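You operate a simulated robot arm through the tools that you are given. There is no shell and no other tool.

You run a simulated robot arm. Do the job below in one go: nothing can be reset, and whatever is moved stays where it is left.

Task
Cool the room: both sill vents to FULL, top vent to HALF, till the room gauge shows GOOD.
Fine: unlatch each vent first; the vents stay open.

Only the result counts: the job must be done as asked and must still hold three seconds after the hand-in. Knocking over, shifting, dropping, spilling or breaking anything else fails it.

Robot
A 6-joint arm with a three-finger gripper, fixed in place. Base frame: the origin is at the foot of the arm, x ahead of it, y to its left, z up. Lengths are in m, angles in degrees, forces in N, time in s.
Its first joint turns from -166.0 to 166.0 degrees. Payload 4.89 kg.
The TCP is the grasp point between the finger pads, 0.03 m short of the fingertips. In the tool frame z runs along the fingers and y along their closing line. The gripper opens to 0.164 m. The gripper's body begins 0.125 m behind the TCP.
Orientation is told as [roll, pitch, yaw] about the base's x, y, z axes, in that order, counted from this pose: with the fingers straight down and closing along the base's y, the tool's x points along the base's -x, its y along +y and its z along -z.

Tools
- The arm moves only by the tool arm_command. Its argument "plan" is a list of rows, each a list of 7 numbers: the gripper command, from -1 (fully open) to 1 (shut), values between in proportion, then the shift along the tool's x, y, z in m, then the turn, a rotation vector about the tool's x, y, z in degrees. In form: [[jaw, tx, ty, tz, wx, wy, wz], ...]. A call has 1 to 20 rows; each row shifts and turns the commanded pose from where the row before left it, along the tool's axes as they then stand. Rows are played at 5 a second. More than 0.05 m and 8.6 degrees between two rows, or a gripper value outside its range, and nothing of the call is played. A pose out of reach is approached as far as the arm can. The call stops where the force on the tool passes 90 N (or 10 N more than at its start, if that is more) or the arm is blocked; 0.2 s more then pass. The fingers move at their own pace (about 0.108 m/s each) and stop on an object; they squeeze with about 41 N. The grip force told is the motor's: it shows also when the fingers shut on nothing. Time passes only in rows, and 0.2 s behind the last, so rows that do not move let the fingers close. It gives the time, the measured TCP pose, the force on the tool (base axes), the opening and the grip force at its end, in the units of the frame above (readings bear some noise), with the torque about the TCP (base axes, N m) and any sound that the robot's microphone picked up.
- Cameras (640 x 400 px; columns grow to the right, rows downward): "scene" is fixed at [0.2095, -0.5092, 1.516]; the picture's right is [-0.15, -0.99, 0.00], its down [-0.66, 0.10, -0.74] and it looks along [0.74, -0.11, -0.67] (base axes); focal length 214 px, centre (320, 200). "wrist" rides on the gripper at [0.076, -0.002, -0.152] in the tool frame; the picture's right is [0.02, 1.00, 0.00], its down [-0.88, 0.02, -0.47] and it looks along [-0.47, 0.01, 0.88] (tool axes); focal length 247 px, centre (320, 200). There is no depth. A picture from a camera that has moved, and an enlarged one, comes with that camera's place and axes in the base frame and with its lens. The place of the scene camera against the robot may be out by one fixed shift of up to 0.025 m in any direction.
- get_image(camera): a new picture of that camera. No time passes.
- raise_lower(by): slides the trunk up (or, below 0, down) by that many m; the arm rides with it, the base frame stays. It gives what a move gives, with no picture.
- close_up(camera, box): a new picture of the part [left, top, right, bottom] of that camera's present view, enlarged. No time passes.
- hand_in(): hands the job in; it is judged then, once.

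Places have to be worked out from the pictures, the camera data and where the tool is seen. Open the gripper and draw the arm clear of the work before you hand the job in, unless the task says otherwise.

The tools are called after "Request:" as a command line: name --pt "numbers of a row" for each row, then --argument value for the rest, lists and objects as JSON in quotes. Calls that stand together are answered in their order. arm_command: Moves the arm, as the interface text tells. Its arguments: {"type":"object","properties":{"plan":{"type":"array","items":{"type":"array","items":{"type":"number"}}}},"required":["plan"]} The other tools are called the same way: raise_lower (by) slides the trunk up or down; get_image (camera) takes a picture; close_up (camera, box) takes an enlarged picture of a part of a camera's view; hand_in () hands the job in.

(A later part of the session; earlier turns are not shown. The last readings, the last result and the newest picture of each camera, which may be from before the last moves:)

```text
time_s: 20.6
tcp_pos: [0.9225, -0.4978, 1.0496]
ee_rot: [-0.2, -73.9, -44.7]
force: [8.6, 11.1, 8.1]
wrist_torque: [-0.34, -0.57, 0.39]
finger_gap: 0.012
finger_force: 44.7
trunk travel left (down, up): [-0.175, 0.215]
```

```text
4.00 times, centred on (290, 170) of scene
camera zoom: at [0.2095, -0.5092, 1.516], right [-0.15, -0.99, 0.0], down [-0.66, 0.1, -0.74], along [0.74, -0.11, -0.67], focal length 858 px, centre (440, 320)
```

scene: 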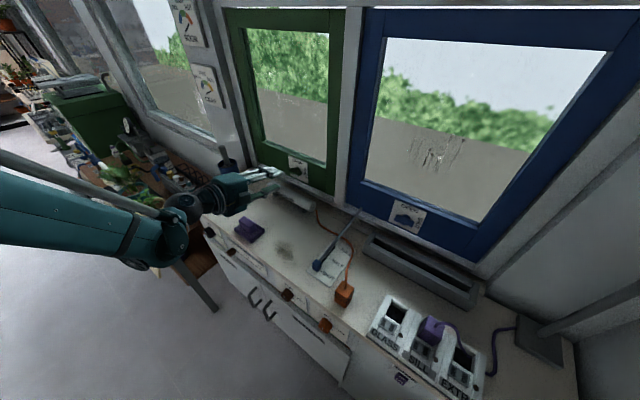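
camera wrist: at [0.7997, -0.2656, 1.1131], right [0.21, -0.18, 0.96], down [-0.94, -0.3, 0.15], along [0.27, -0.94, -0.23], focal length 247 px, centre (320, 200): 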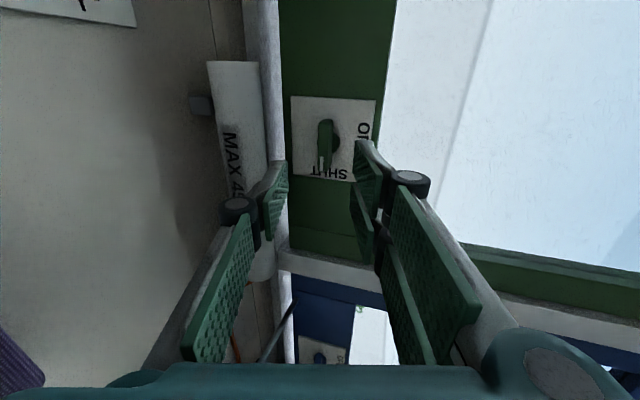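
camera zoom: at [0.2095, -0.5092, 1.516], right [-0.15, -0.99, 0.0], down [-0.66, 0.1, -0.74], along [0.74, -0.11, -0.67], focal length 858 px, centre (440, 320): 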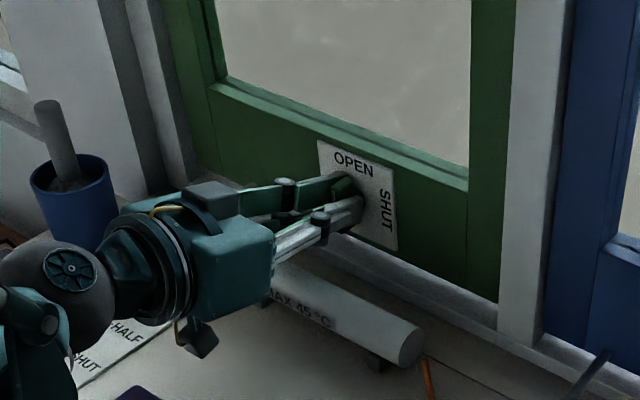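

The handle now points to OPEN. I release, retreat along the tool axis, and check.

Request:
arm_command --pt "0.4 0 0 0 0 0 0" --pt "0.4 0 0 0 0 0 0" --pt "0.4 0 0 0 0 0 0" --pt "0.4 0 0 -0.03 0 0 0" --pt "0.4 0 0 -0.04 0 0 0" --pt "0.4 0 0 -0.04 0 0 0" --pt "0.4 0 0 -0.04 0 0 0" --pt "0.4 0 0 0 0 0 0"

Request:
get_image --camera "wrist"

Request:
close_up --camera "scene" --box '[210, 120, 370, 220]'

```text
time_s: 22.4
tcp_pos: [0.8171, -0.3965, 1.0876]
ee_rot: [0.0, -74.1, -45.1]
force: [0.2, 0.1, -0.3]
wrist_torque: [0.07, 0.0, 0.08]
finger_gap: 0.0493
finger_force: 0.1
trunk travel left (down, up): [-0.175, 0.215]
```

```text
taken
camera wrist: at [0.6966, -0.2778, 1.058], right [0.7, 0.71, -0.02], down [-0.14, 0.16, 0.98], along [0.7, -0.68, 0.21], focal length 247 px, centre (320, 200)
```

wrist: 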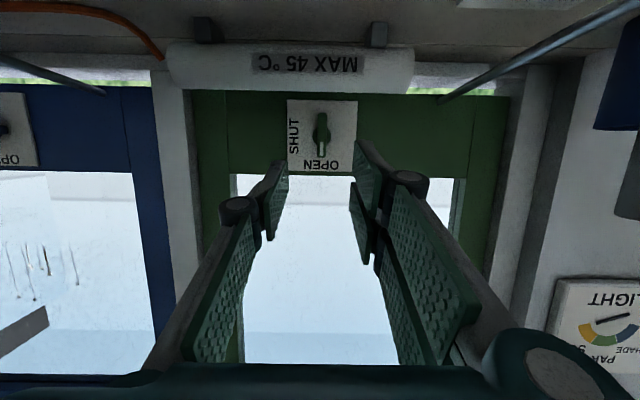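

```text
4.00 times, centred on (290, 170) of scene
camera zoom: at [0.2095, -0.5092, 1.516], right [-0.15, -0.99, 0.0], down [-0.66, 0.1, -0.74], along [0.74, -0.11, -0.67], focal length 858 px, centre (440, 320)
```

zoom: 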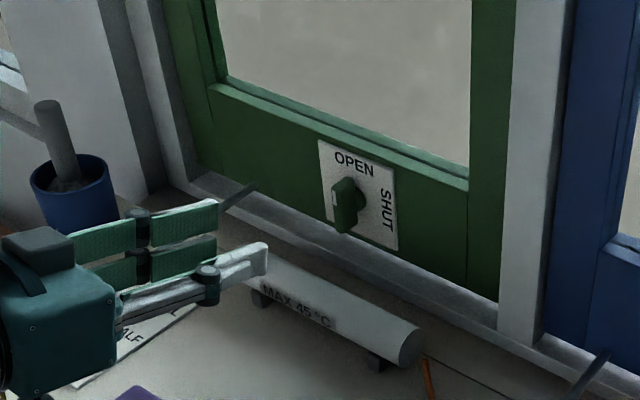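

Green latch reads OPEN. Next the blue latch, estimated at along -0.153, z 1.046. I lift 7 cm, traverse along the wall, then roll +90° for the next grasp.

Request:
arm_command --pt "0.4 -0.0336 0 -0.0096 0 0 0" --pt "0.4 -0.0336 0 -0.0096 0 0 0" --pt "0.4 0 -0.045 0 0 0 0" --pt "0.4 0 -0.045 0 0 0 0" --pt "0.4 0 -0.045 0 0 0 0" --pt "0.4 0 -0.045 0 0 0 0" --pt "0.4 0 -0.045 0 0 0 0" --pt "0.4 0 -0.045 0 0 0 0" --pt "0.4 0 -0.045 0 0 0 0" --pt "0.4 0 -0.045 0 0 0 0" --pt "0.4 0 -0.045 0 0 0 0" --pt "0.4 0 -0.045 0 0 0 0" --pt "0.4 0 0 0 0 0 0"

Request:
get_image --camera "wrist"

Request:
get_image --camera "scene"

```text
time_s: 25.2
tcp_pos: [0.5004, -0.7171, 1.1609]
ee_rot: [0.0, -74.1, -45.0]
force: [0.9, -0.6, 0.1]
wrist_torque: [-0.05, -0.02, -0.03]
finger_gap: 0.0493
finger_force: 0.0
trunk travel left (down, up): [-0.175, 0.215]
```

```text
taken
camera wrist: at [0.3802, -0.5983, 1.1292], right [0.7, 0.71, -0.02], down [-0.14, 0.16, 0.98], along [0.7, -0.68, 0.21], focal length 247 px, centre (320, 200)
```

wrist: 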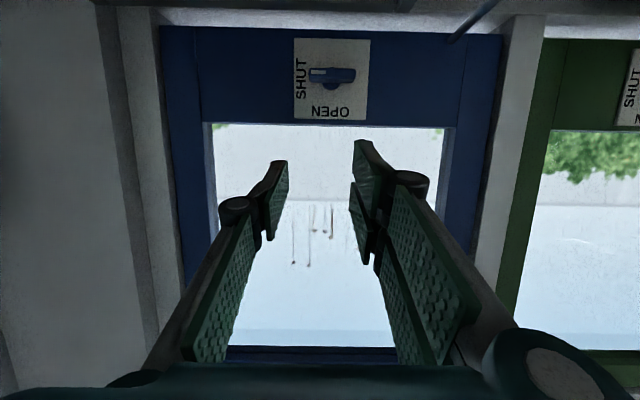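

```text
taken
```

scene: 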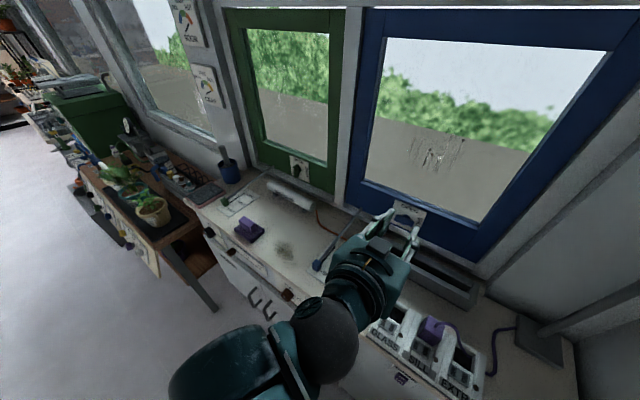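

Blue latch ahead, slightly left of my axis. I zoom to refine.

Request:
close_up --camera "wrist" --box '[250, 20, 410, 120]'

Request:
close_up --camera "wrist" --box '[100, 0, 500, 60]'

Request:
close_up --camera "scene" --box '[320, 180, 500, 300]'

```text
4.00 times, centred on (330, 70) of wrist
camera zoom: at [0.3802, -0.5983, 1.1292], right [0.7, 0.71, -0.02], down [-0.14, 0.16, 0.98], along [0.7, -0.68, 0.21], focal length 988 px, centre (280, 720)
```

zoom: 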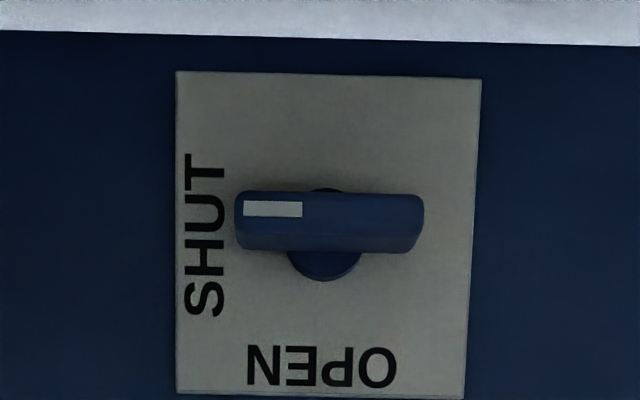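

```text
1.60 times, centred on (300, 30) of wrist
camera zoom: at [0.3802, -0.5983, 1.1292], right [0.7, 0.71, -0.02], down [-0.14, 0.16, 0.98], along [0.7, -0.68, 0.21], focal length 395 px, centre (352, 472)
```

zoom: 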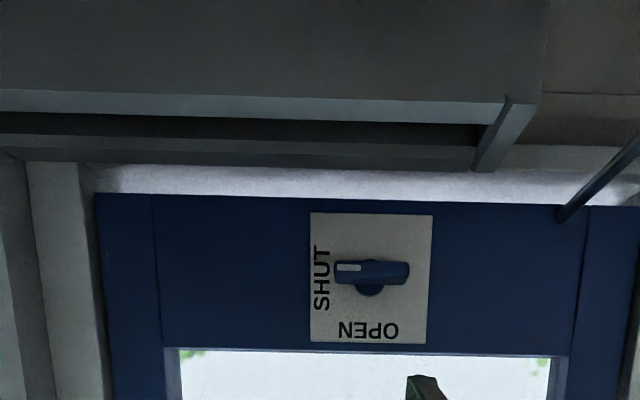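

```text
3.33 times, centred on (410, 240) of scene
camera zoom: at [0.2095, -0.5092, 1.516], right [-0.15, -0.99, 0.0], down [-0.66, 0.1, -0.74], along [0.74, -0.11, -0.67], focal length 715 px, centre (20, 67)
```

zoom: 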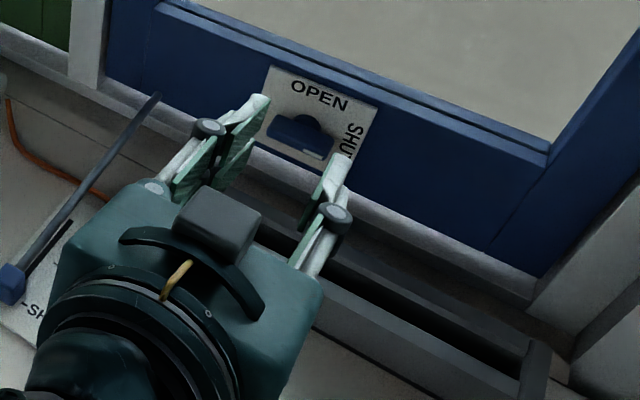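

Blue latch refined: along -0.139, depth ~1.02, z ~1.047; the trough in front has its top at z≈0.99, which clears. I roll +90° and go to a staging point 10 cm before the grasp on the tool axis.

Request:
arm_command --pt "0.42 0 0 0 0 0 7.5" --pt "0.42 0 0 0 0 0 7.5" --pt "0.42 0 0 0 0 0 7.5" --pt "0.42 0 0 0 0 0 7.5" --pt "0.42 0 0 0 0 0 7.5" --pt "0.42 0 0 0 0 0 7.5" --pt "0.42 0 0 0 0 0 7.5" --pt "0.42 0 0 0 0 0 7.5" --pt "0.42 0 0 0 0 0 7.5" --pt "0.42 0 0 0 0 0 7.5" --pt "0.42 0 0 0 0 0 7.5" --pt "0.42 0 0 0 0 0 7.5" --pt "0.42 0.0047 -0.0225 0.0235 0 0 0" --pt "0.42 0.0047 -0.0225 0.0235 0 0 0" --pt "0.42 0.0047 -0.0225 0.0235 0 0 0" --pt "0.42 0 0 0 0 0 0"

Request:
close_up --camera "wrist" --box '[200, 80, 440, 230]'

Request:
get_image --camera "scene"

```text
time_s: 28.6
tcp_pos: [0.548, -0.743, 1.0751]
ee_rot: [74.0, 0.0, -135.0]
force: [0.2, -0.5, 0.0]
wrist_torque: [0.01, -0.03, 0.03]
finger_gap: 0.0476
finger_force: 0.0
trunk travel left (down, up): [-0.175, 0.215]
```

```text
2.67 times, centred on (320, 155) of wrist
camera zoom: at [0.4976, -0.5831, 1.1155], right [0.21, -0.18, 0.96], down [-0.94, -0.3, 0.15], along [0.27, -0.94, -0.23], focal length 659 px, centre (320, 320)
```

zoom: 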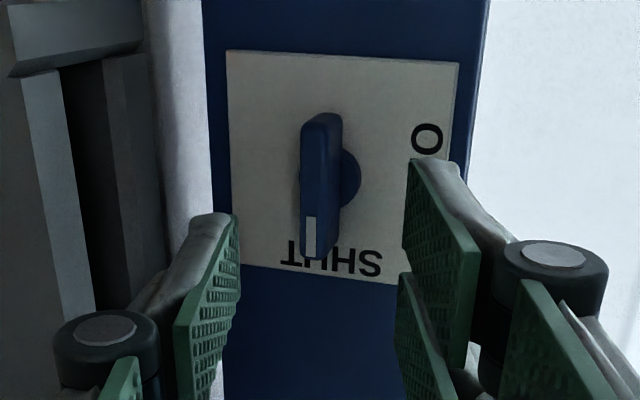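

```text
taken
```

scene: 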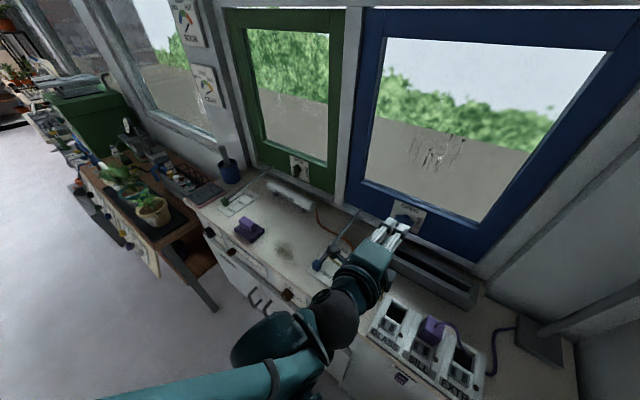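

Well aligned. I advance 7 cm along the axis and check.

Request:
arm_command --pt "0.42 0 0 0.035 0 0 0" --pt "0.42 0 0 0.035 0 0 0" --pt "0.42 0 0 0 0 0 0"

Request:
close_up --camera "wrist" --box '[200, 80, 440, 230]'

Request:
close_up --camera "scene" --box '[320, 180, 480, 280]'

```text
time_s: 29.4
tcp_pos: [0.5933, -0.7877, 1.0567]
ee_rot: [74.0, 0.1, -135.1]
force: [0.0, 1.0, 0.1]
wrist_torque: [-0.02, 0.01, 0.04]
finger_gap: 0.0474
finger_force: 0.0
trunk travel left (down, up): [-0.175, 0.215]
```

```text
2.67 times, centred on (320, 155) of wrist
camera zoom: at [0.5441, -0.6295, 1.0979], right [0.21, -0.18, 0.96], down [-0.94, -0.3, 0.15], along [0.27, -0.94, -0.23], focal length 659 px, centre (320, 320)
```

zoom: 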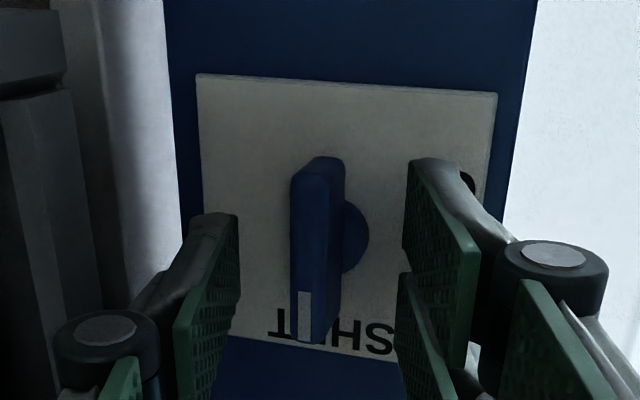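

```text
4.00 times, centred on (400, 230) of scene
camera zoom: at [0.2095, -0.5092, 1.516], right [-0.15, -0.99, 0.0], down [-0.66, 0.1, -0.74], along [0.74, -0.11, -0.67], focal length 858 px, centre (0, 80)
```

zoom: 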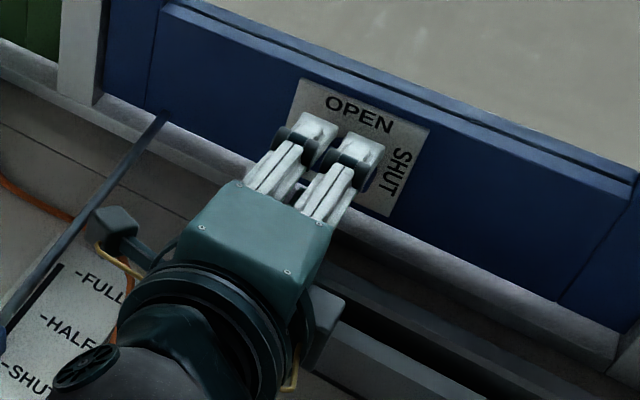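

Centred; bar front ~36 mm ahead of the TCP. I advance 20 mm and close.

Request:
arm_command --pt "0.42 0 0 0.01 0 0 0" --pt "0.42 0 0 0.01 0 0 0" --pt "0.7 0 0 0 0 0 0" --pt "0.85 0 0 0 0 0 0" --pt "1 0 0 0 0 0 0" --pt "1 0 0 0 0 0 0"

Request:
close_up --camera "wrist" --box '[200, 80, 440, 230]'

```text
time_s: 30.8
tcp_pos: [0.6087, -0.8017, 1.0511]
ee_rot: [73.9, 0.0, -135.1]
force: [-8.9, 9.1, -28.2]
wrist_torque: [-0.18, -0.26, 0.09]
finger_gap: 0.0164
finger_force: 45.0
trunk travel left (down, up): [-0.175, 0.215]
```

```text
2.67 times, centred on (320, 155) of wrist
camera zoom: at [0.5579, -0.6428, 1.0915], right [0.21, -0.18, 0.96], down [-0.94, -0.31, 0.15], along [0.27, -0.94, -0.23], focal length 659 px, centre (320, 320)
```

zoom: 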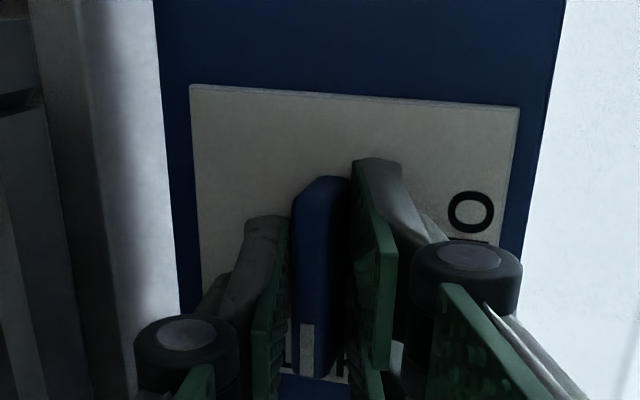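

Gripped cleanly with modest force. I relax 2 mm downward, then turn counter-clockwise 90°.

Request:
arm_command --pt "1 0 -0.002 0 0 0 0" --pt "1 0 0 0 0 0 -5" --pt "1 0 0 0 0 0 -5" --pt "1 0 0 0 0 0 -5" --pt "1 0 0 0 0 0 -5" --pt "1 0 0 0 0 0 -5" --pt "1 0 0 0 0 0 -5" --pt "1 0 0 0 0 0 -5" --pt "1 0 0 0 0 0 -5" --pt "1 0 0 0 0 0 -5" --pt "1 0 0 0 0 0 0"

Request:
close_up --camera "wrist" --box '[200, 80, 440, 230]'

Request:
close_up --camera "scene" --box '[300, 170, 500, 295]'

```text
time_s: 33.2
tcp_pos: [0.6069, -0.8003, 1.0484]
ee_rot: [68.0, -42.8, -119.6]
force: [-16.5, -9.6, -9.5]
wrist_torque: [-0.54, -0.48, -0.15]
finger_gap: 0.0148
finger_force: 45.3
trunk travel left (down, up): [-0.175, 0.215]
```

```text
2.67 times, centred on (320, 155) of wrist
camera zoom: at [0.5301, -0.6491, 1.037], right [0.65, 0.38, 0.66], down [-0.63, -0.23, 0.74], along [0.43, -0.9, 0.09], focal length 659 px, centre (320, 320)
```

zoom: 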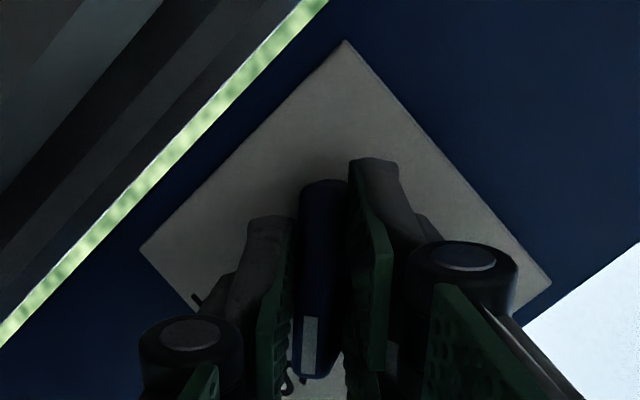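

```text
3.20 times, centred on (400, 232) of scene
camera zoom: at [0.2095, -0.5092, 1.516], right [-0.15, -0.99, 0.0], down [-0.66, 0.1, -0.74], along [0.74, -0.11, -0.67], focal length 686 px, centre (64, 96)
```

zoom: 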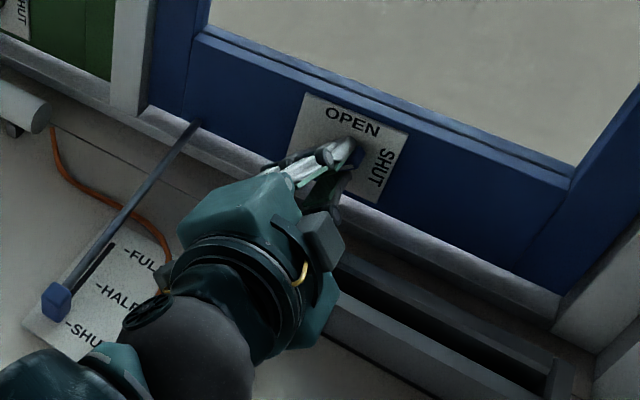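

Half-way, forces modest. I continue the remaining 45°.

Request:
arm_command --pt "1 0 0 0 0 0 -5" --pt "1 0 0 0 0 0 -5" --pt "1 0 0 0 0 0 -5" --pt "1 0 0 0 0 0 -5" --pt "1 0 0 0 0 0 -5" --pt "1 0 0 0 0 0 -5" --pt "1 0 0 0 0 0 -5" --pt "1 0 0 0 0 0 -5" --pt "1 0 0 0 0 0 -5" --pt "1 0 0 0 0 0 0"

Request:
close_up --camera "wrist" --box '[200, 80, 440, 230]'

Request:
close_up --camera "scene" --box '[300, 170, 500, 295]'

```text
time_s: 35.4
tcp_pos: [0.6054, -0.8033, 1.0468]
ee_rot: [0.0, -74.0, -45.2]
force: [-36.3, -33.5, -26.6]
wrist_torque: [0.37, 0.58, -1.24]
finger_gap: 0.0117
finger_force: 45.3
trunk travel left (down, up): [-0.175, 0.215]
```

```text
2.67 times, centred on (320, 155) of wrist
camera zoom: at [0.4865, -0.6858, 1.0164], right [0.7, 0.71, -0.02], down [-0.14, 0.16, 0.98], along [0.7, -0.69, 0.21], focal length 659 px, centre (320, 320)
```

zoom: 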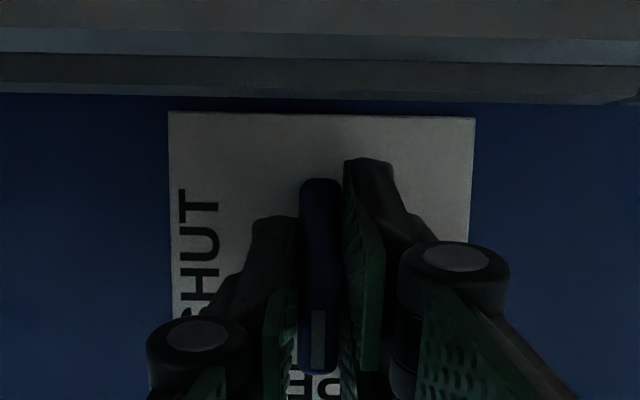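

```text
3.20 times, centred on (400, 232) of scene
camera zoom: at [0.2095, -0.5092, 1.516], right [-0.15, -0.99, 0.0], down [-0.66, 0.1, -0.74], along [0.74, -0.11, -0.67], focal length 686 px, centre (64, 96)
```

zoom: 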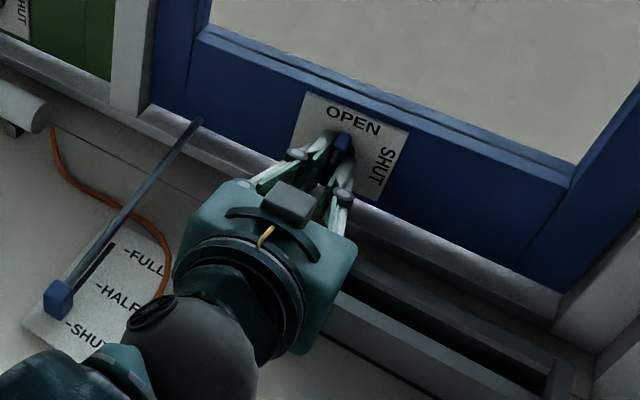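

Blue handle points to OPEN. I relieve the side load, release and retreat.

Request:
arm_command --pt "1 0 -0.002 0 0 0 0" --pt "0.4 0 0 0 0 0 0" --pt "0.4 0 0 0 0 0 0" --pt "0.4 0 0 0 0 0 0" --pt "0.4 0 0 -0.03 0 0 0" --pt "0.4 0 0 -0.04 0 0 0" --pt "0.4 0 0 -0.04 0 0 0" --pt "0.4 0 0 -0.04 0 0 0" --pt "0.4 0 0 0 0 0 0"

Request:
get_image --camera "wrist"

Request:
get_image --camera "scene"

```text
time_s: 37.4
tcp_pos: [0.5025, -0.7019, 1.0875]
ee_rot: [-0.1, -74.0, -45.0]
force: [-0.3, 1.4, 0.0]
wrist_torque: [-0.01, 0.0, -0.05]
finger_gap: 0.049
finger_force: 0.1
trunk travel left (down, up): [-0.175, 0.215]
```

```text
taken
camera wrist: at [0.3825, -0.5831, 1.0573], right [0.7, 0.71, -0.02], down [-0.14, 0.16, 0.98], along [0.7, -0.68, 0.21], focal length 247 px, centre (320, 200)
```

wrist: 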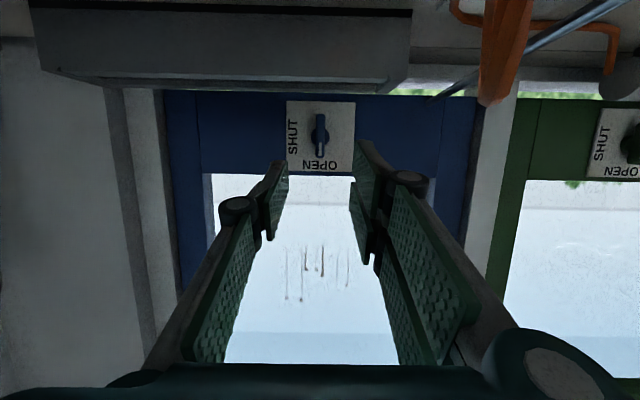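

```text
taken
```

scene: 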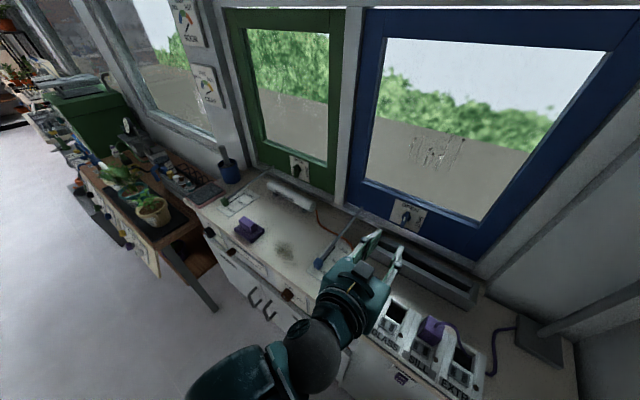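

Both latches read OPEN. I notice the orange plug and its cord stand up near the blue knob, so I lift straight up 15 cm first, then bring the tool back toward vertical and look down at the knob.

Request:
arm_command --pt "0.4 -0.036 0 -0.0103 0 0 0" --pt "0.4 -0.036 0 -0.0103 0 0 0" --pt "0.4 -0.036 0 -0.0103 0 0 0" --pt "0.4 -0.036 0 -0.0103 0 0 0" --pt "0.4 0 0 0 0 8 0" --pt "0.4 0 0 0 0 8 0" --pt "0.4 0 0 0 0 8 0" --pt "0.4 0 0 0 0 8 0" --pt "0.4 0 0 0 0 8 0" --pt "0.4 0 0 0 0 8 0" --pt "0.4 0 0 0 0 8 0" --pt "0.4 0 0 0 0 8 0" --pt "0.4 0.0 0.045 0 0 0 0" --pt "0.4 0.0 0.045 0 0 0 0" --pt "0.4 0.0 0.045 0 0 0 0" --pt "0.4 0.04 0 0 0 0 0" --pt "0.4 0.04 0 0 0 0 0" --pt "0.4 0 0 0 0 0 0"

Request:
get_image --camera "wrist"

Request:
get_image --camera "scene"

```text
time_s: 41.2
tcp_pos: [0.5444, -0.55, 1.2278]
ee_rot: [-0.1, -10.0, -45.0]
force: [-1.7, 1.4, 0.0]
wrist_torque: [-0.12, -0.09, -0.01]
finger_gap: 0.0492
finger_force: 0.1
trunk travel left (down, up): [-0.175, 0.215]
```

```text
taken
camera wrist: at [0.4705, -0.4781, 1.3638], right [0.69, 0.72, 0.0], down [0.57, -0.54, 0.62], along [0.44, -0.43, -0.79], focal length 247 px, centre (320, 200)
```

wrist: 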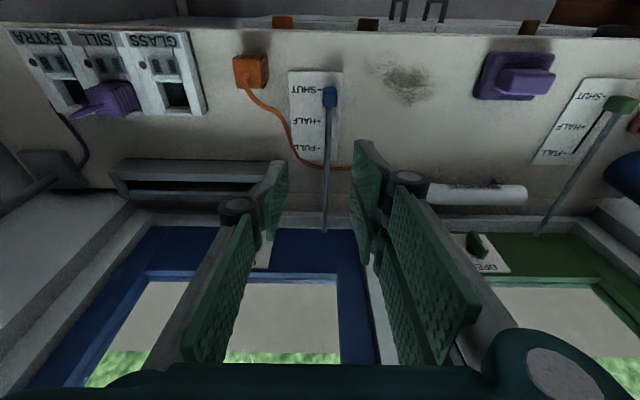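

```text
taken
```

scene: 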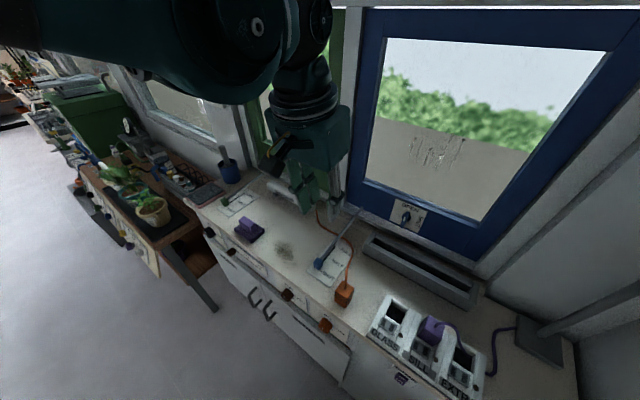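

Clear view of the blue lever, plug and cord (all undisturbed). I zoom in on the lever and plug.

Request:
close_up --camera "wrist" --box '[220, 40, 380, 140]'

Request:
close_up --camera "wrist" --box '[220, 110, 420, 240]'

Request:
close_up --camera "wrist" --box '[460, 70, 640, 190]'

Request:
close_up --camera "scene" --box '[290, 200, 450, 310]'

```text
4.00 times, centred on (300, 90) of wrist
camera zoom: at [0.4705, -0.4781, 1.3638], right [0.69, 0.72, 0.0], down [0.57, -0.54, 0.62], along [0.44, -0.43, -0.79], focal length 988 px, centre (400, 640)
```

zoom: 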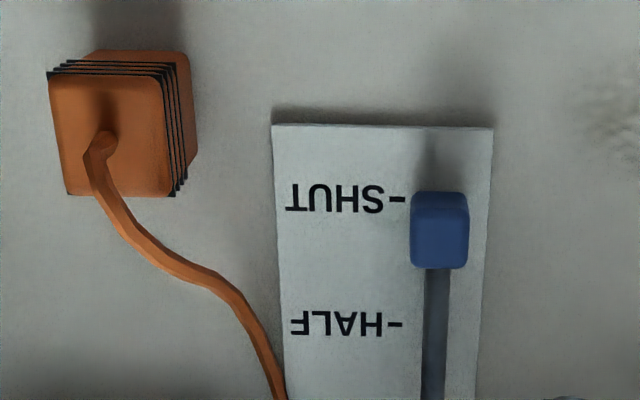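

```text
3.08 times, centred on (320, 175) of wrist
camera zoom: at [0.4705, -0.4781, 1.3638], right [0.69, 0.72, 0.0], down [0.57, -0.54, 0.62], along [0.44, -0.43, -0.79], focal length 760 px, centre (320, 277)
```

zoom: 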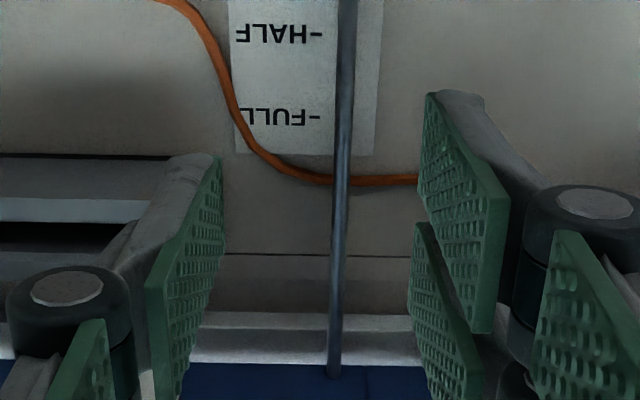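

```text
3.33 times, centred on (550, 130) of wrist
camera zoom: at [0.4705, -0.4781, 1.3638], right [0.69, 0.72, 0.0], down [0.57, -0.54, 0.62], along [0.44, -0.43, -0.79], focal length 823 px, centre (-447, 433)
```

zoom: 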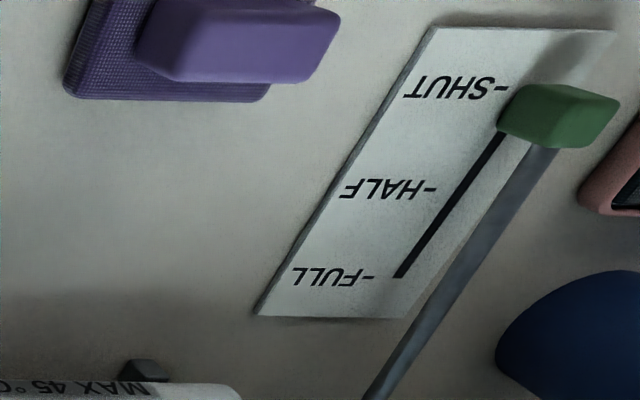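

```text
3.64 times, centred on (370, 255) of scene
camera zoom: at [0.2095, -0.5092, 1.516], right [-0.15, -0.99, 0.0], down [-0.66, 0.1, -0.74], along [0.74, -0.11, -0.67], focal length 780 px, centre (138, 0)
```

zoom: 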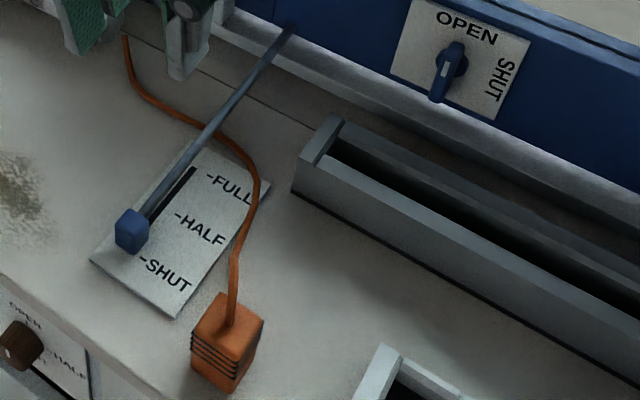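

Blue knob at about along 0.006–0.01, depth 0.781, z≈0.96; its slot runs along depth with FULL about 0.10 m further in. I descend to just above it for a precise look.

Request:
arm_command --pt "0.3 0.0065 0.0025 0.044 0 0 0" --pt "0.3 0.0065 0.0025 0.044 0 0 0" --pt "0.3 0.0065 0.0025 0.044 0 0 0" --pt "0.3 0.0065 0.0025 0.044 0 0 0" --pt "0.3 0 0 0 0 0 0"

Request:
get_image --camera "wrist"

Request:
close_up --camera "scene" --box '[260, 180, 420, 300]'

```text
time_s: 42.4
tcp_pos: [0.5531, -0.5457, 1.0457]
ee_rot: [-0.1, -10.1, -45.0]
force: [1.0, -0.4, 0.6]
wrist_torque: [0.05, 0.04, 0.01]
finger_gap: 0.0574
finger_force: 0.1
trunk travel left (down, up): [-0.175, 0.215]
```

```text
taken
camera wrist: at [0.4799, -0.4739, 1.183], right [0.69, 0.72, 0.0], down [0.57, -0.54, 0.62], along [0.44, -0.43, -0.79], focal length 247 px, centre (320, 200)
```

wrist: 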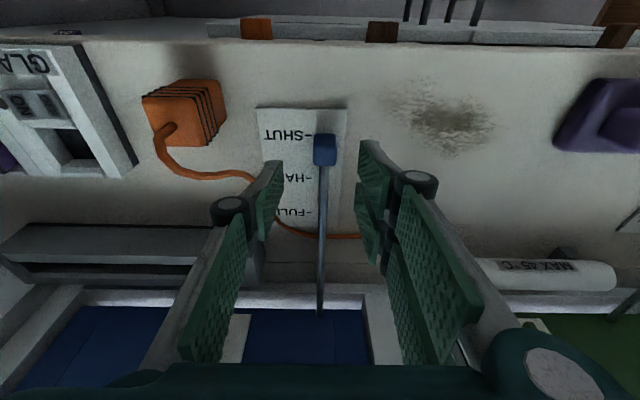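

```text
3.33 times, centred on (340, 240) of scene
camera zoom: at [0.2095, -0.5092, 1.516], right [-0.15, -0.99, 0.0], down [-0.66, 0.1, -0.74], along [0.74, -0.11, -0.67], focal length 715 px, centre (253, 67)
```

zoom: 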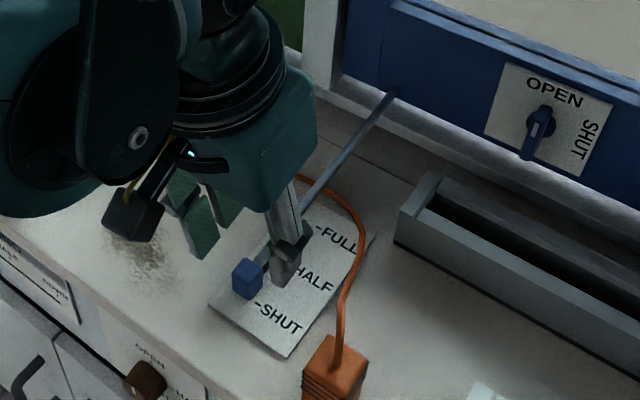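

I zoom in on the knob between the fingers.

Request:
close_up --camera "wrist" --box '[250, 90, 410, 190]'

Request:
close_up --camera "scene" --box '[300, 220, 380, 270]'

```text
4.00 times, centred on (330, 140) of wrist
camera zoom: at [0.4799, -0.4739, 1.183], right [0.69, 0.72, 0.0], down [0.57, -0.54, 0.62], along [0.44, -0.43, -0.79], focal length 988 px, centre (280, 440)
```

zoom: 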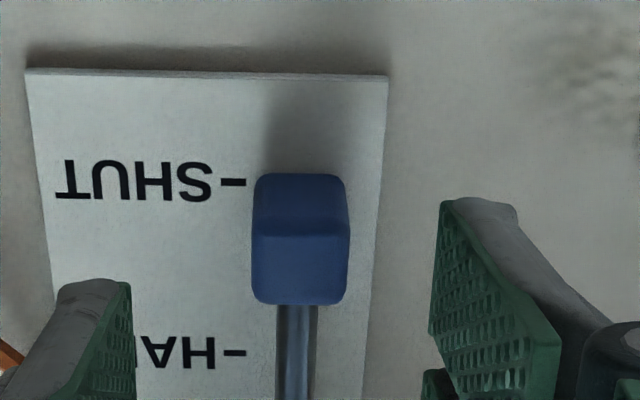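

```text
8.00 times, centred on (340, 245) of scene
camera zoom: at [0.2095, -0.5092, 1.516], right [-0.15, -0.99, 0.0], down [-0.66, 0.1, -0.74], along [0.74, -0.11, -0.67], focal length 1716 px, centre (160, -160)
```

zoom: 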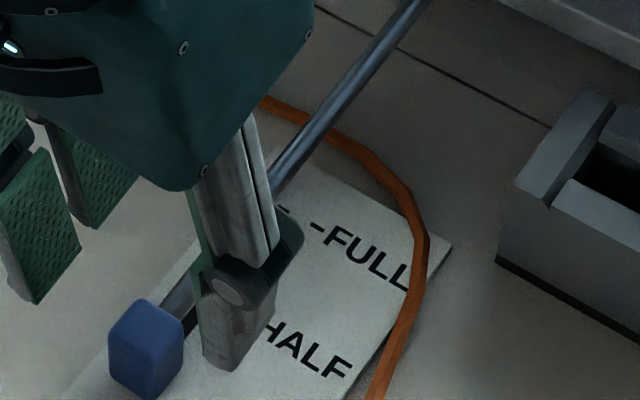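

Scale change between the two views gives knob top z≈0.979, centre along 0.010, depth 0.782, 22 mm wide. I lower to TCP z≈0.985 with the jaws straddling it and close.

Request:
arm_command --pt "0.3 0.0043 0.0025 0.0302 0 0 0" --pt "0.3 0.0043 0.0025 0.0302 0 0 0" --pt "0.3 0 0 0 0 0 0" --pt "0.6 0 0 0 0 0 0" --pt "0.8 0 0 0 0 0 0" --pt "1 0 0 0 0 0 0"

Request:
close_up --camera "wrist" --box '[220, 90, 460, 240]'

Request:
close_up --camera "scene" --box '[260, 180, 420, 300]'

```text
time_s: 43.8
tcp_pos: [0.5585, -0.5433, 0.9854]
ee_rot: [0.0, -10.1, -45.0]
force: [-7.0, -17.4, 53.6]
wrist_torque: [-1.36, 1.51, -0.59]
finger_gap: 0.0381
finger_force: 45.3
trunk travel left (down, up): [-0.175, 0.215]
```

```text
2.67 times, centred on (340, 165) of wrist
camera zoom: at [0.485, -0.4718, 1.1222], right [0.69, 0.72, 0.0], down [0.57, -0.54, 0.62], along [0.45, -0.43, -0.78], focal length 659 px, centre (267, 293)
```

zoom: 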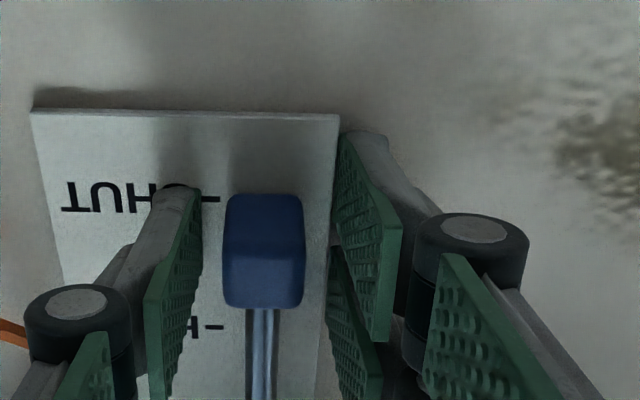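

```text
3.33 times, centred on (340, 240) of scene
camera zoom: at [0.2095, -0.5092, 1.516], right [-0.15, -0.99, 0.0], down [-0.66, 0.1, -0.74], along [0.74, -0.11, -0.67], focal length 715 px, centre (253, 67)
```

zoom: 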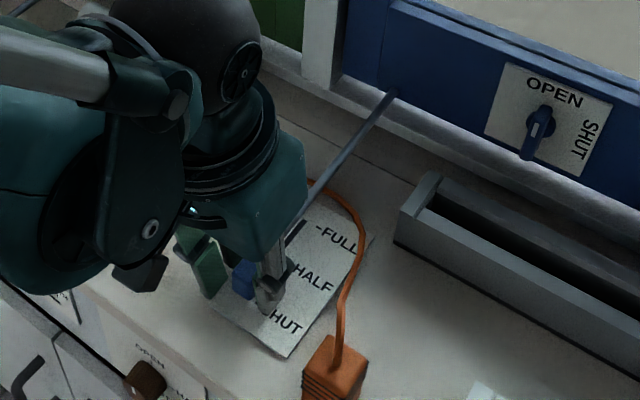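

The fingertips are pressing on the plate (54 N up), so the surface is higher than I thought (~0.955). I raise 12 mm and close again.

Request:
arm_command --pt "0.5 -0.0011 0 -0.006 0 0 0" --pt "0.5 -0.0011 0 -0.006 0 0 0" --pt "0.7 0 0 0 0 0 0" --pt "0.85 0 0 0 0 0 0" --pt "1 0 0 0 0 0 0" --pt "1 0 0 0 0 0 0"

Request:
close_up --camera "wrist" --box '[220, 90, 460, 240]'

```text
time_s: 45.2
tcp_pos: [0.5588, -0.5458, 0.9967]
ee_rot: [0.0, -10.0, -45.1]
force: [-14.4, -12.2, -15.1]
wrist_torque: [-0.25, 0.39, 0.09]
finger_gap: 0.0215
finger_force: 45.0
trunk travel left (down, up): [-0.175, 0.215]
```

```text
2.67 times, centred on (340, 165) of wrist
camera zoom: at [0.4855, -0.4731, 1.1342], right [0.69, 0.72, 0.0], down [0.57, -0.54, 0.62], along [0.44, -0.43, -0.79], focal length 659 px, centre (267, 293)
```

zoom: 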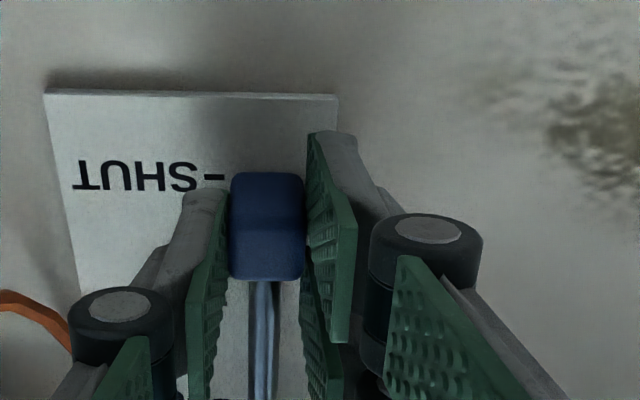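

Gripped (21.5 mm). I push the lever along the slot toward FULL in 10 mm steps.

Request:
arm_command --pt "1 0 -0.001 0 0 0 0" --pt "1 -0.00985 0 0.00174 0 0 0" --pt "1 -0.00985 0 0.00174 0 0 0" --pt "1 -0.00985 0 0.00174 0 0 0" --pt "1 -0.00985 0 0.00174 0 0 0" --pt "1 -0.00985 0 0.00174 0 0 0" --pt "1 0 0 0 0 0 0"

Request:
get_image --camera "wrist"

Request:
get_image --camera "scene"

```text
time_s: 46.8
tcp_pos: [0.5941, -0.5796, 0.9973]
ee_rot: [0.0, -9.8, -45.0]
force: [-19.3, -18.8, -38.7]
wrist_torque: [-0.33, 0.4, 0.03]
finger_gap: 0.0214
finger_force: 45.2
trunk travel left (down, up): [-0.175, 0.215]
```

```text
taken
camera wrist: at [0.5207, -0.5082, 1.1346], right [0.69, 0.72, 0.0], down [0.57, -0.54, 0.62], along [0.44, -0.43, -0.79], focal length 247 px, centre (320, 200)
```

wrist: 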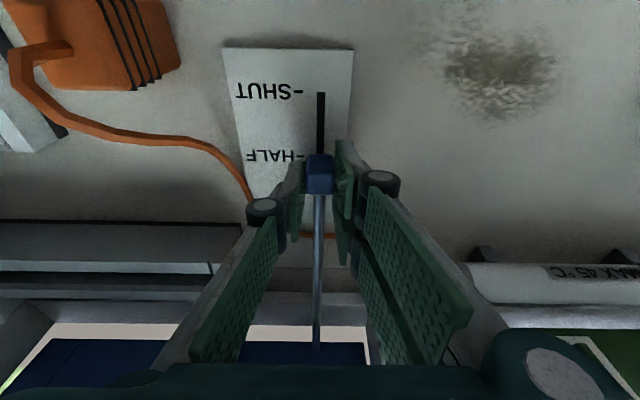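

```text
taken
```

scene: 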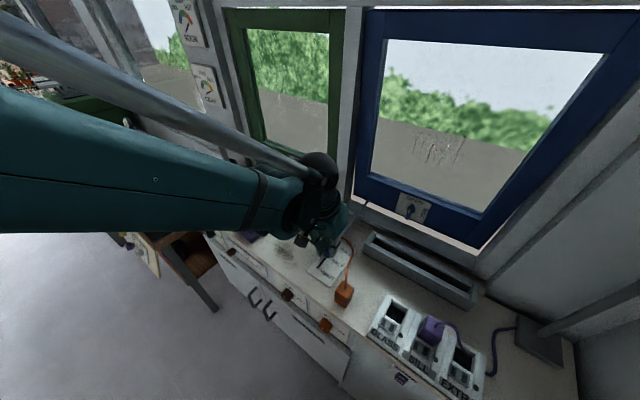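

The blue window is swinging open, lever just past HALF. I relieve the small down/side load and continue to FULL, watching the cord near the plate's end.

Request:
arm_command --pt "1 0 -0.001 0.001 0 0 0" --pt "1 -0.00985 0 0.00174 0 0 0" --pt "1 -0.00985 0 0.00174 0 0 0" --pt "1 -0.00985 0 0.00174 0 0 0" --pt "1 -0.00985 0 0.00174 0 0 0" --pt "1 0 0 0 0 0 0"

Request:
get_image --camera "wrist"

Request:
close_up --camera "scene" --box '[260, 180, 420, 300]'

```text
time_s: 48.2
tcp_pos: [0.622, -0.6099, 0.9983]
ee_rot: [0.0, -9.9, -44.9]
force: [2.3, 3.1, -39.9]
wrist_torque: [0.03, -0.13, 0.11]
finger_gap: 0.0214
finger_force: 45.1
trunk travel left (down, up): [-0.175, 0.215]
```

```text
taken
camera wrist: at [0.55, -0.538, 1.1352], right [0.69, 0.72, 0.0], down [0.57, -0.54, 0.62], along [0.44, -0.43, -0.79], focal length 247 px, centre (320, 200)
```

wrist: 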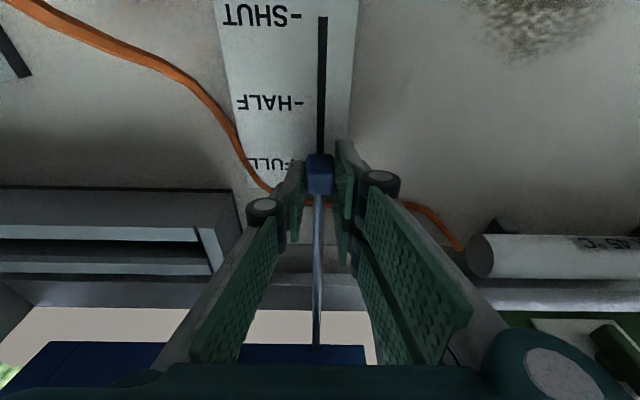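

```text
3.33 times, centred on (340, 240) of scene
camera zoom: at [0.2095, -0.5092, 1.516], right [-0.15, -0.99, 0.0], down [-0.66, 0.1, -0.74], along [0.74, -0.11, -0.67], focal length 715 px, centre (253, 67)
```

zoom: 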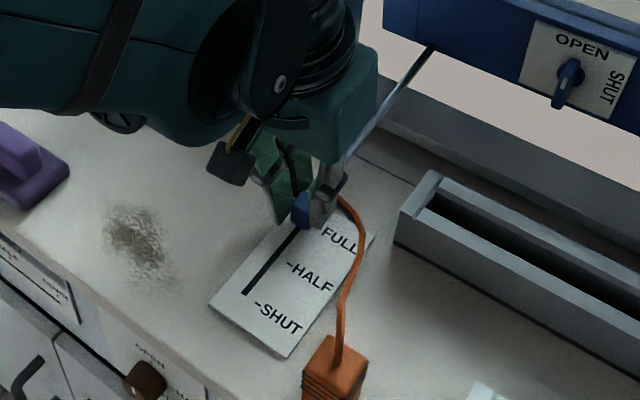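

At ~90 mm travel. I push the last ~12 mm in small steps to find the end.

Request:
arm_command --pt "1 -0.0039 0 0.0017 0 0 0" --pt "1 -0.0039 0 0.0007 0 0 0" --pt "1 -0.0039 0 0.0007 0 0 0" --pt "1 0 0 0 0 0 0"

Request:
close_up --camera "wrist" --box '[200, 100, 440, 250]'

```text
time_s: 49.2
tcp_pos: [0.6282, -0.6151, 0.9994]
ee_rot: [0.0, -10.0, -45.0]
force: [-19.9, 38.3, 0.2]
wrist_torque: [1.16, 0.62, -0.21]
finger_gap: 0.0214
finger_force: 45.2
trunk travel left (down, up): [-0.175, 0.215]
```

```text
2.67 times, centred on (320, 175) of wrist
camera zoom: at [0.556, -0.544, 1.1372], right [0.69, 0.72, 0.0], down [0.57, -0.54, 0.62], along [0.44, -0.43, -0.79], focal length 659 px, centre (320, 267)
```

zoom: 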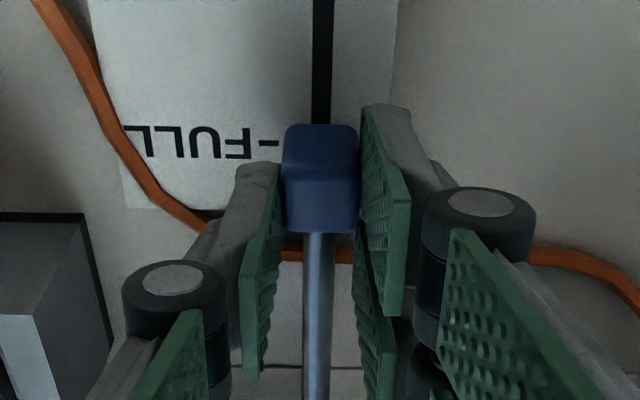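

End stop reached (~41 N back-push at 98 mm), knob aligned with FULL. I release just a little (to avoid the cord), lift straight up and look.

Request:
arm_command --pt "1 0.002 0 0 0 0 0" --pt "0.6 0 0 0 0 0 0" --pt "0.6 0 0 0 0 0 0" --pt "0.6 -0.0052 0 -0.0295 0 0 0" --pt "0.6 -0.007 0 -0.0394 0 0 0" --pt "0.6 -0.007 0 -0.0394 0 0 0" --pt "0.6 0.04 0 -0.01 0 0 0" --pt "0.6 0.04 0 -0.01 0 0 0" --pt "0.6 0.0 0 0 0 0 0"

Request:
get_image --camera "wrist"

Request:
get_image --camera "scene"

```text
time_s: 51.2
tcp_pos: [0.5711, -0.559, 1.1143]
ee_rot: [0.0, -10.0, -45.0]
force: [-0.8, 0.8, 0.2]
wrist_torque: [-0.1, -0.11, 0.0]
finger_gap: 0.033
finger_force: 0.1
trunk travel left (down, up): [-0.175, 0.215]
```

```text
taken
camera wrist: at [0.4976, -0.4865, 1.2519], right [0.69, 0.72, 0.0], down [0.57, -0.54, 0.62], along [0.44, -0.43, -0.79], focal length 247 px, centre (320, 200)
```

wrist: 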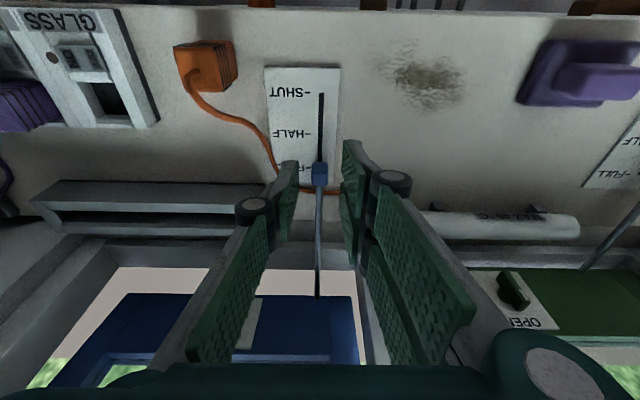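

```text
taken
```

scene: 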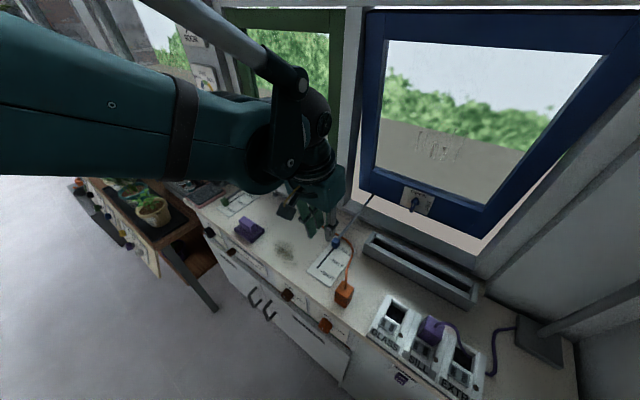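

Blue lever holds at FULL and its window is wide open. Now to the green lever (about along 0.455, depth 0.777): I lift, traverse left, and tilt to 42° for the longer reach.

Request:
arm_command --pt "0.3 -0.007 0 -0.0394 0 0 0" --pt "0.3 -0.007 0 -0.0394 0 0 0" --pt "0.3 0.048 0 -0.0087 0 0 0" --pt "0.3 0 0.0447 0 0 0 0" --pt "0.3 0 0.0447 0 0 0 0" --pt "0.3 0 0.0447 0 0 0 0" --pt "0.3 0 0.0447 0 0 0 0" --pt "0.3 0 0.0447 0 0 0 0" --pt "0.3 0 0.0447 0 0 0 0" --pt "0.3 0 0.0447 0 0 0 0" --pt "0.3 0 0.0447 0 0 0 0" --pt "0.3 0 0.0447 0 0 0 0" --pt "0.3 0 0.0447 0 0 0 0" --pt "0.3 0 0 0 0 -8 0" --pt "0.3 0 0 0 0 -8 0" --pt "0.3 0 0 0 0 -8 0" --pt "0.3 0 0 0 0 -6 0" --pt "0.3 0 0 0 0 0 0"

Request:
get_image --camera "wrist"

Request:
get_image --camera "scene"

```text
time_s: 55.0
tcp_pos: [0.8526, -0.2062, 1.1939]
ee_rot: [0.0, -40.0, -45.0]
force: [0.3, -0.5, 0.9]
wrist_torque: [0.01, -0.01, 0.01]
finger_gap: 0.0574
finger_force: 0.0
trunk travel left (down, up): [-0.175, 0.215]
```

```text
taken
camera wrist: at [0.7395, -0.096, 1.2612], right [0.7, 0.72, -0.01], down [0.27, -0.25, 0.93], along [0.66, -0.65, -0.37], focal length 247 px, centre (320, 200)
```

wrist: 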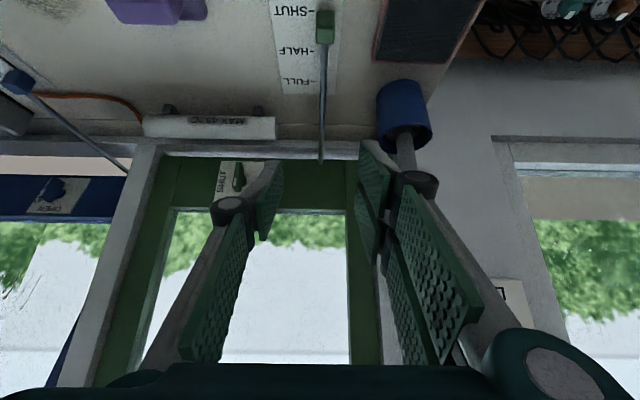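

```text
taken
```

scene: 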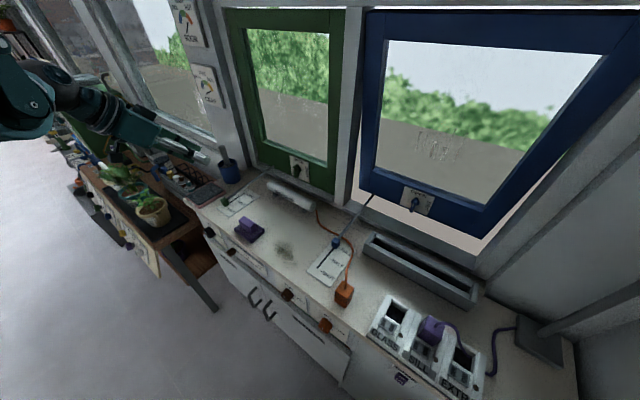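

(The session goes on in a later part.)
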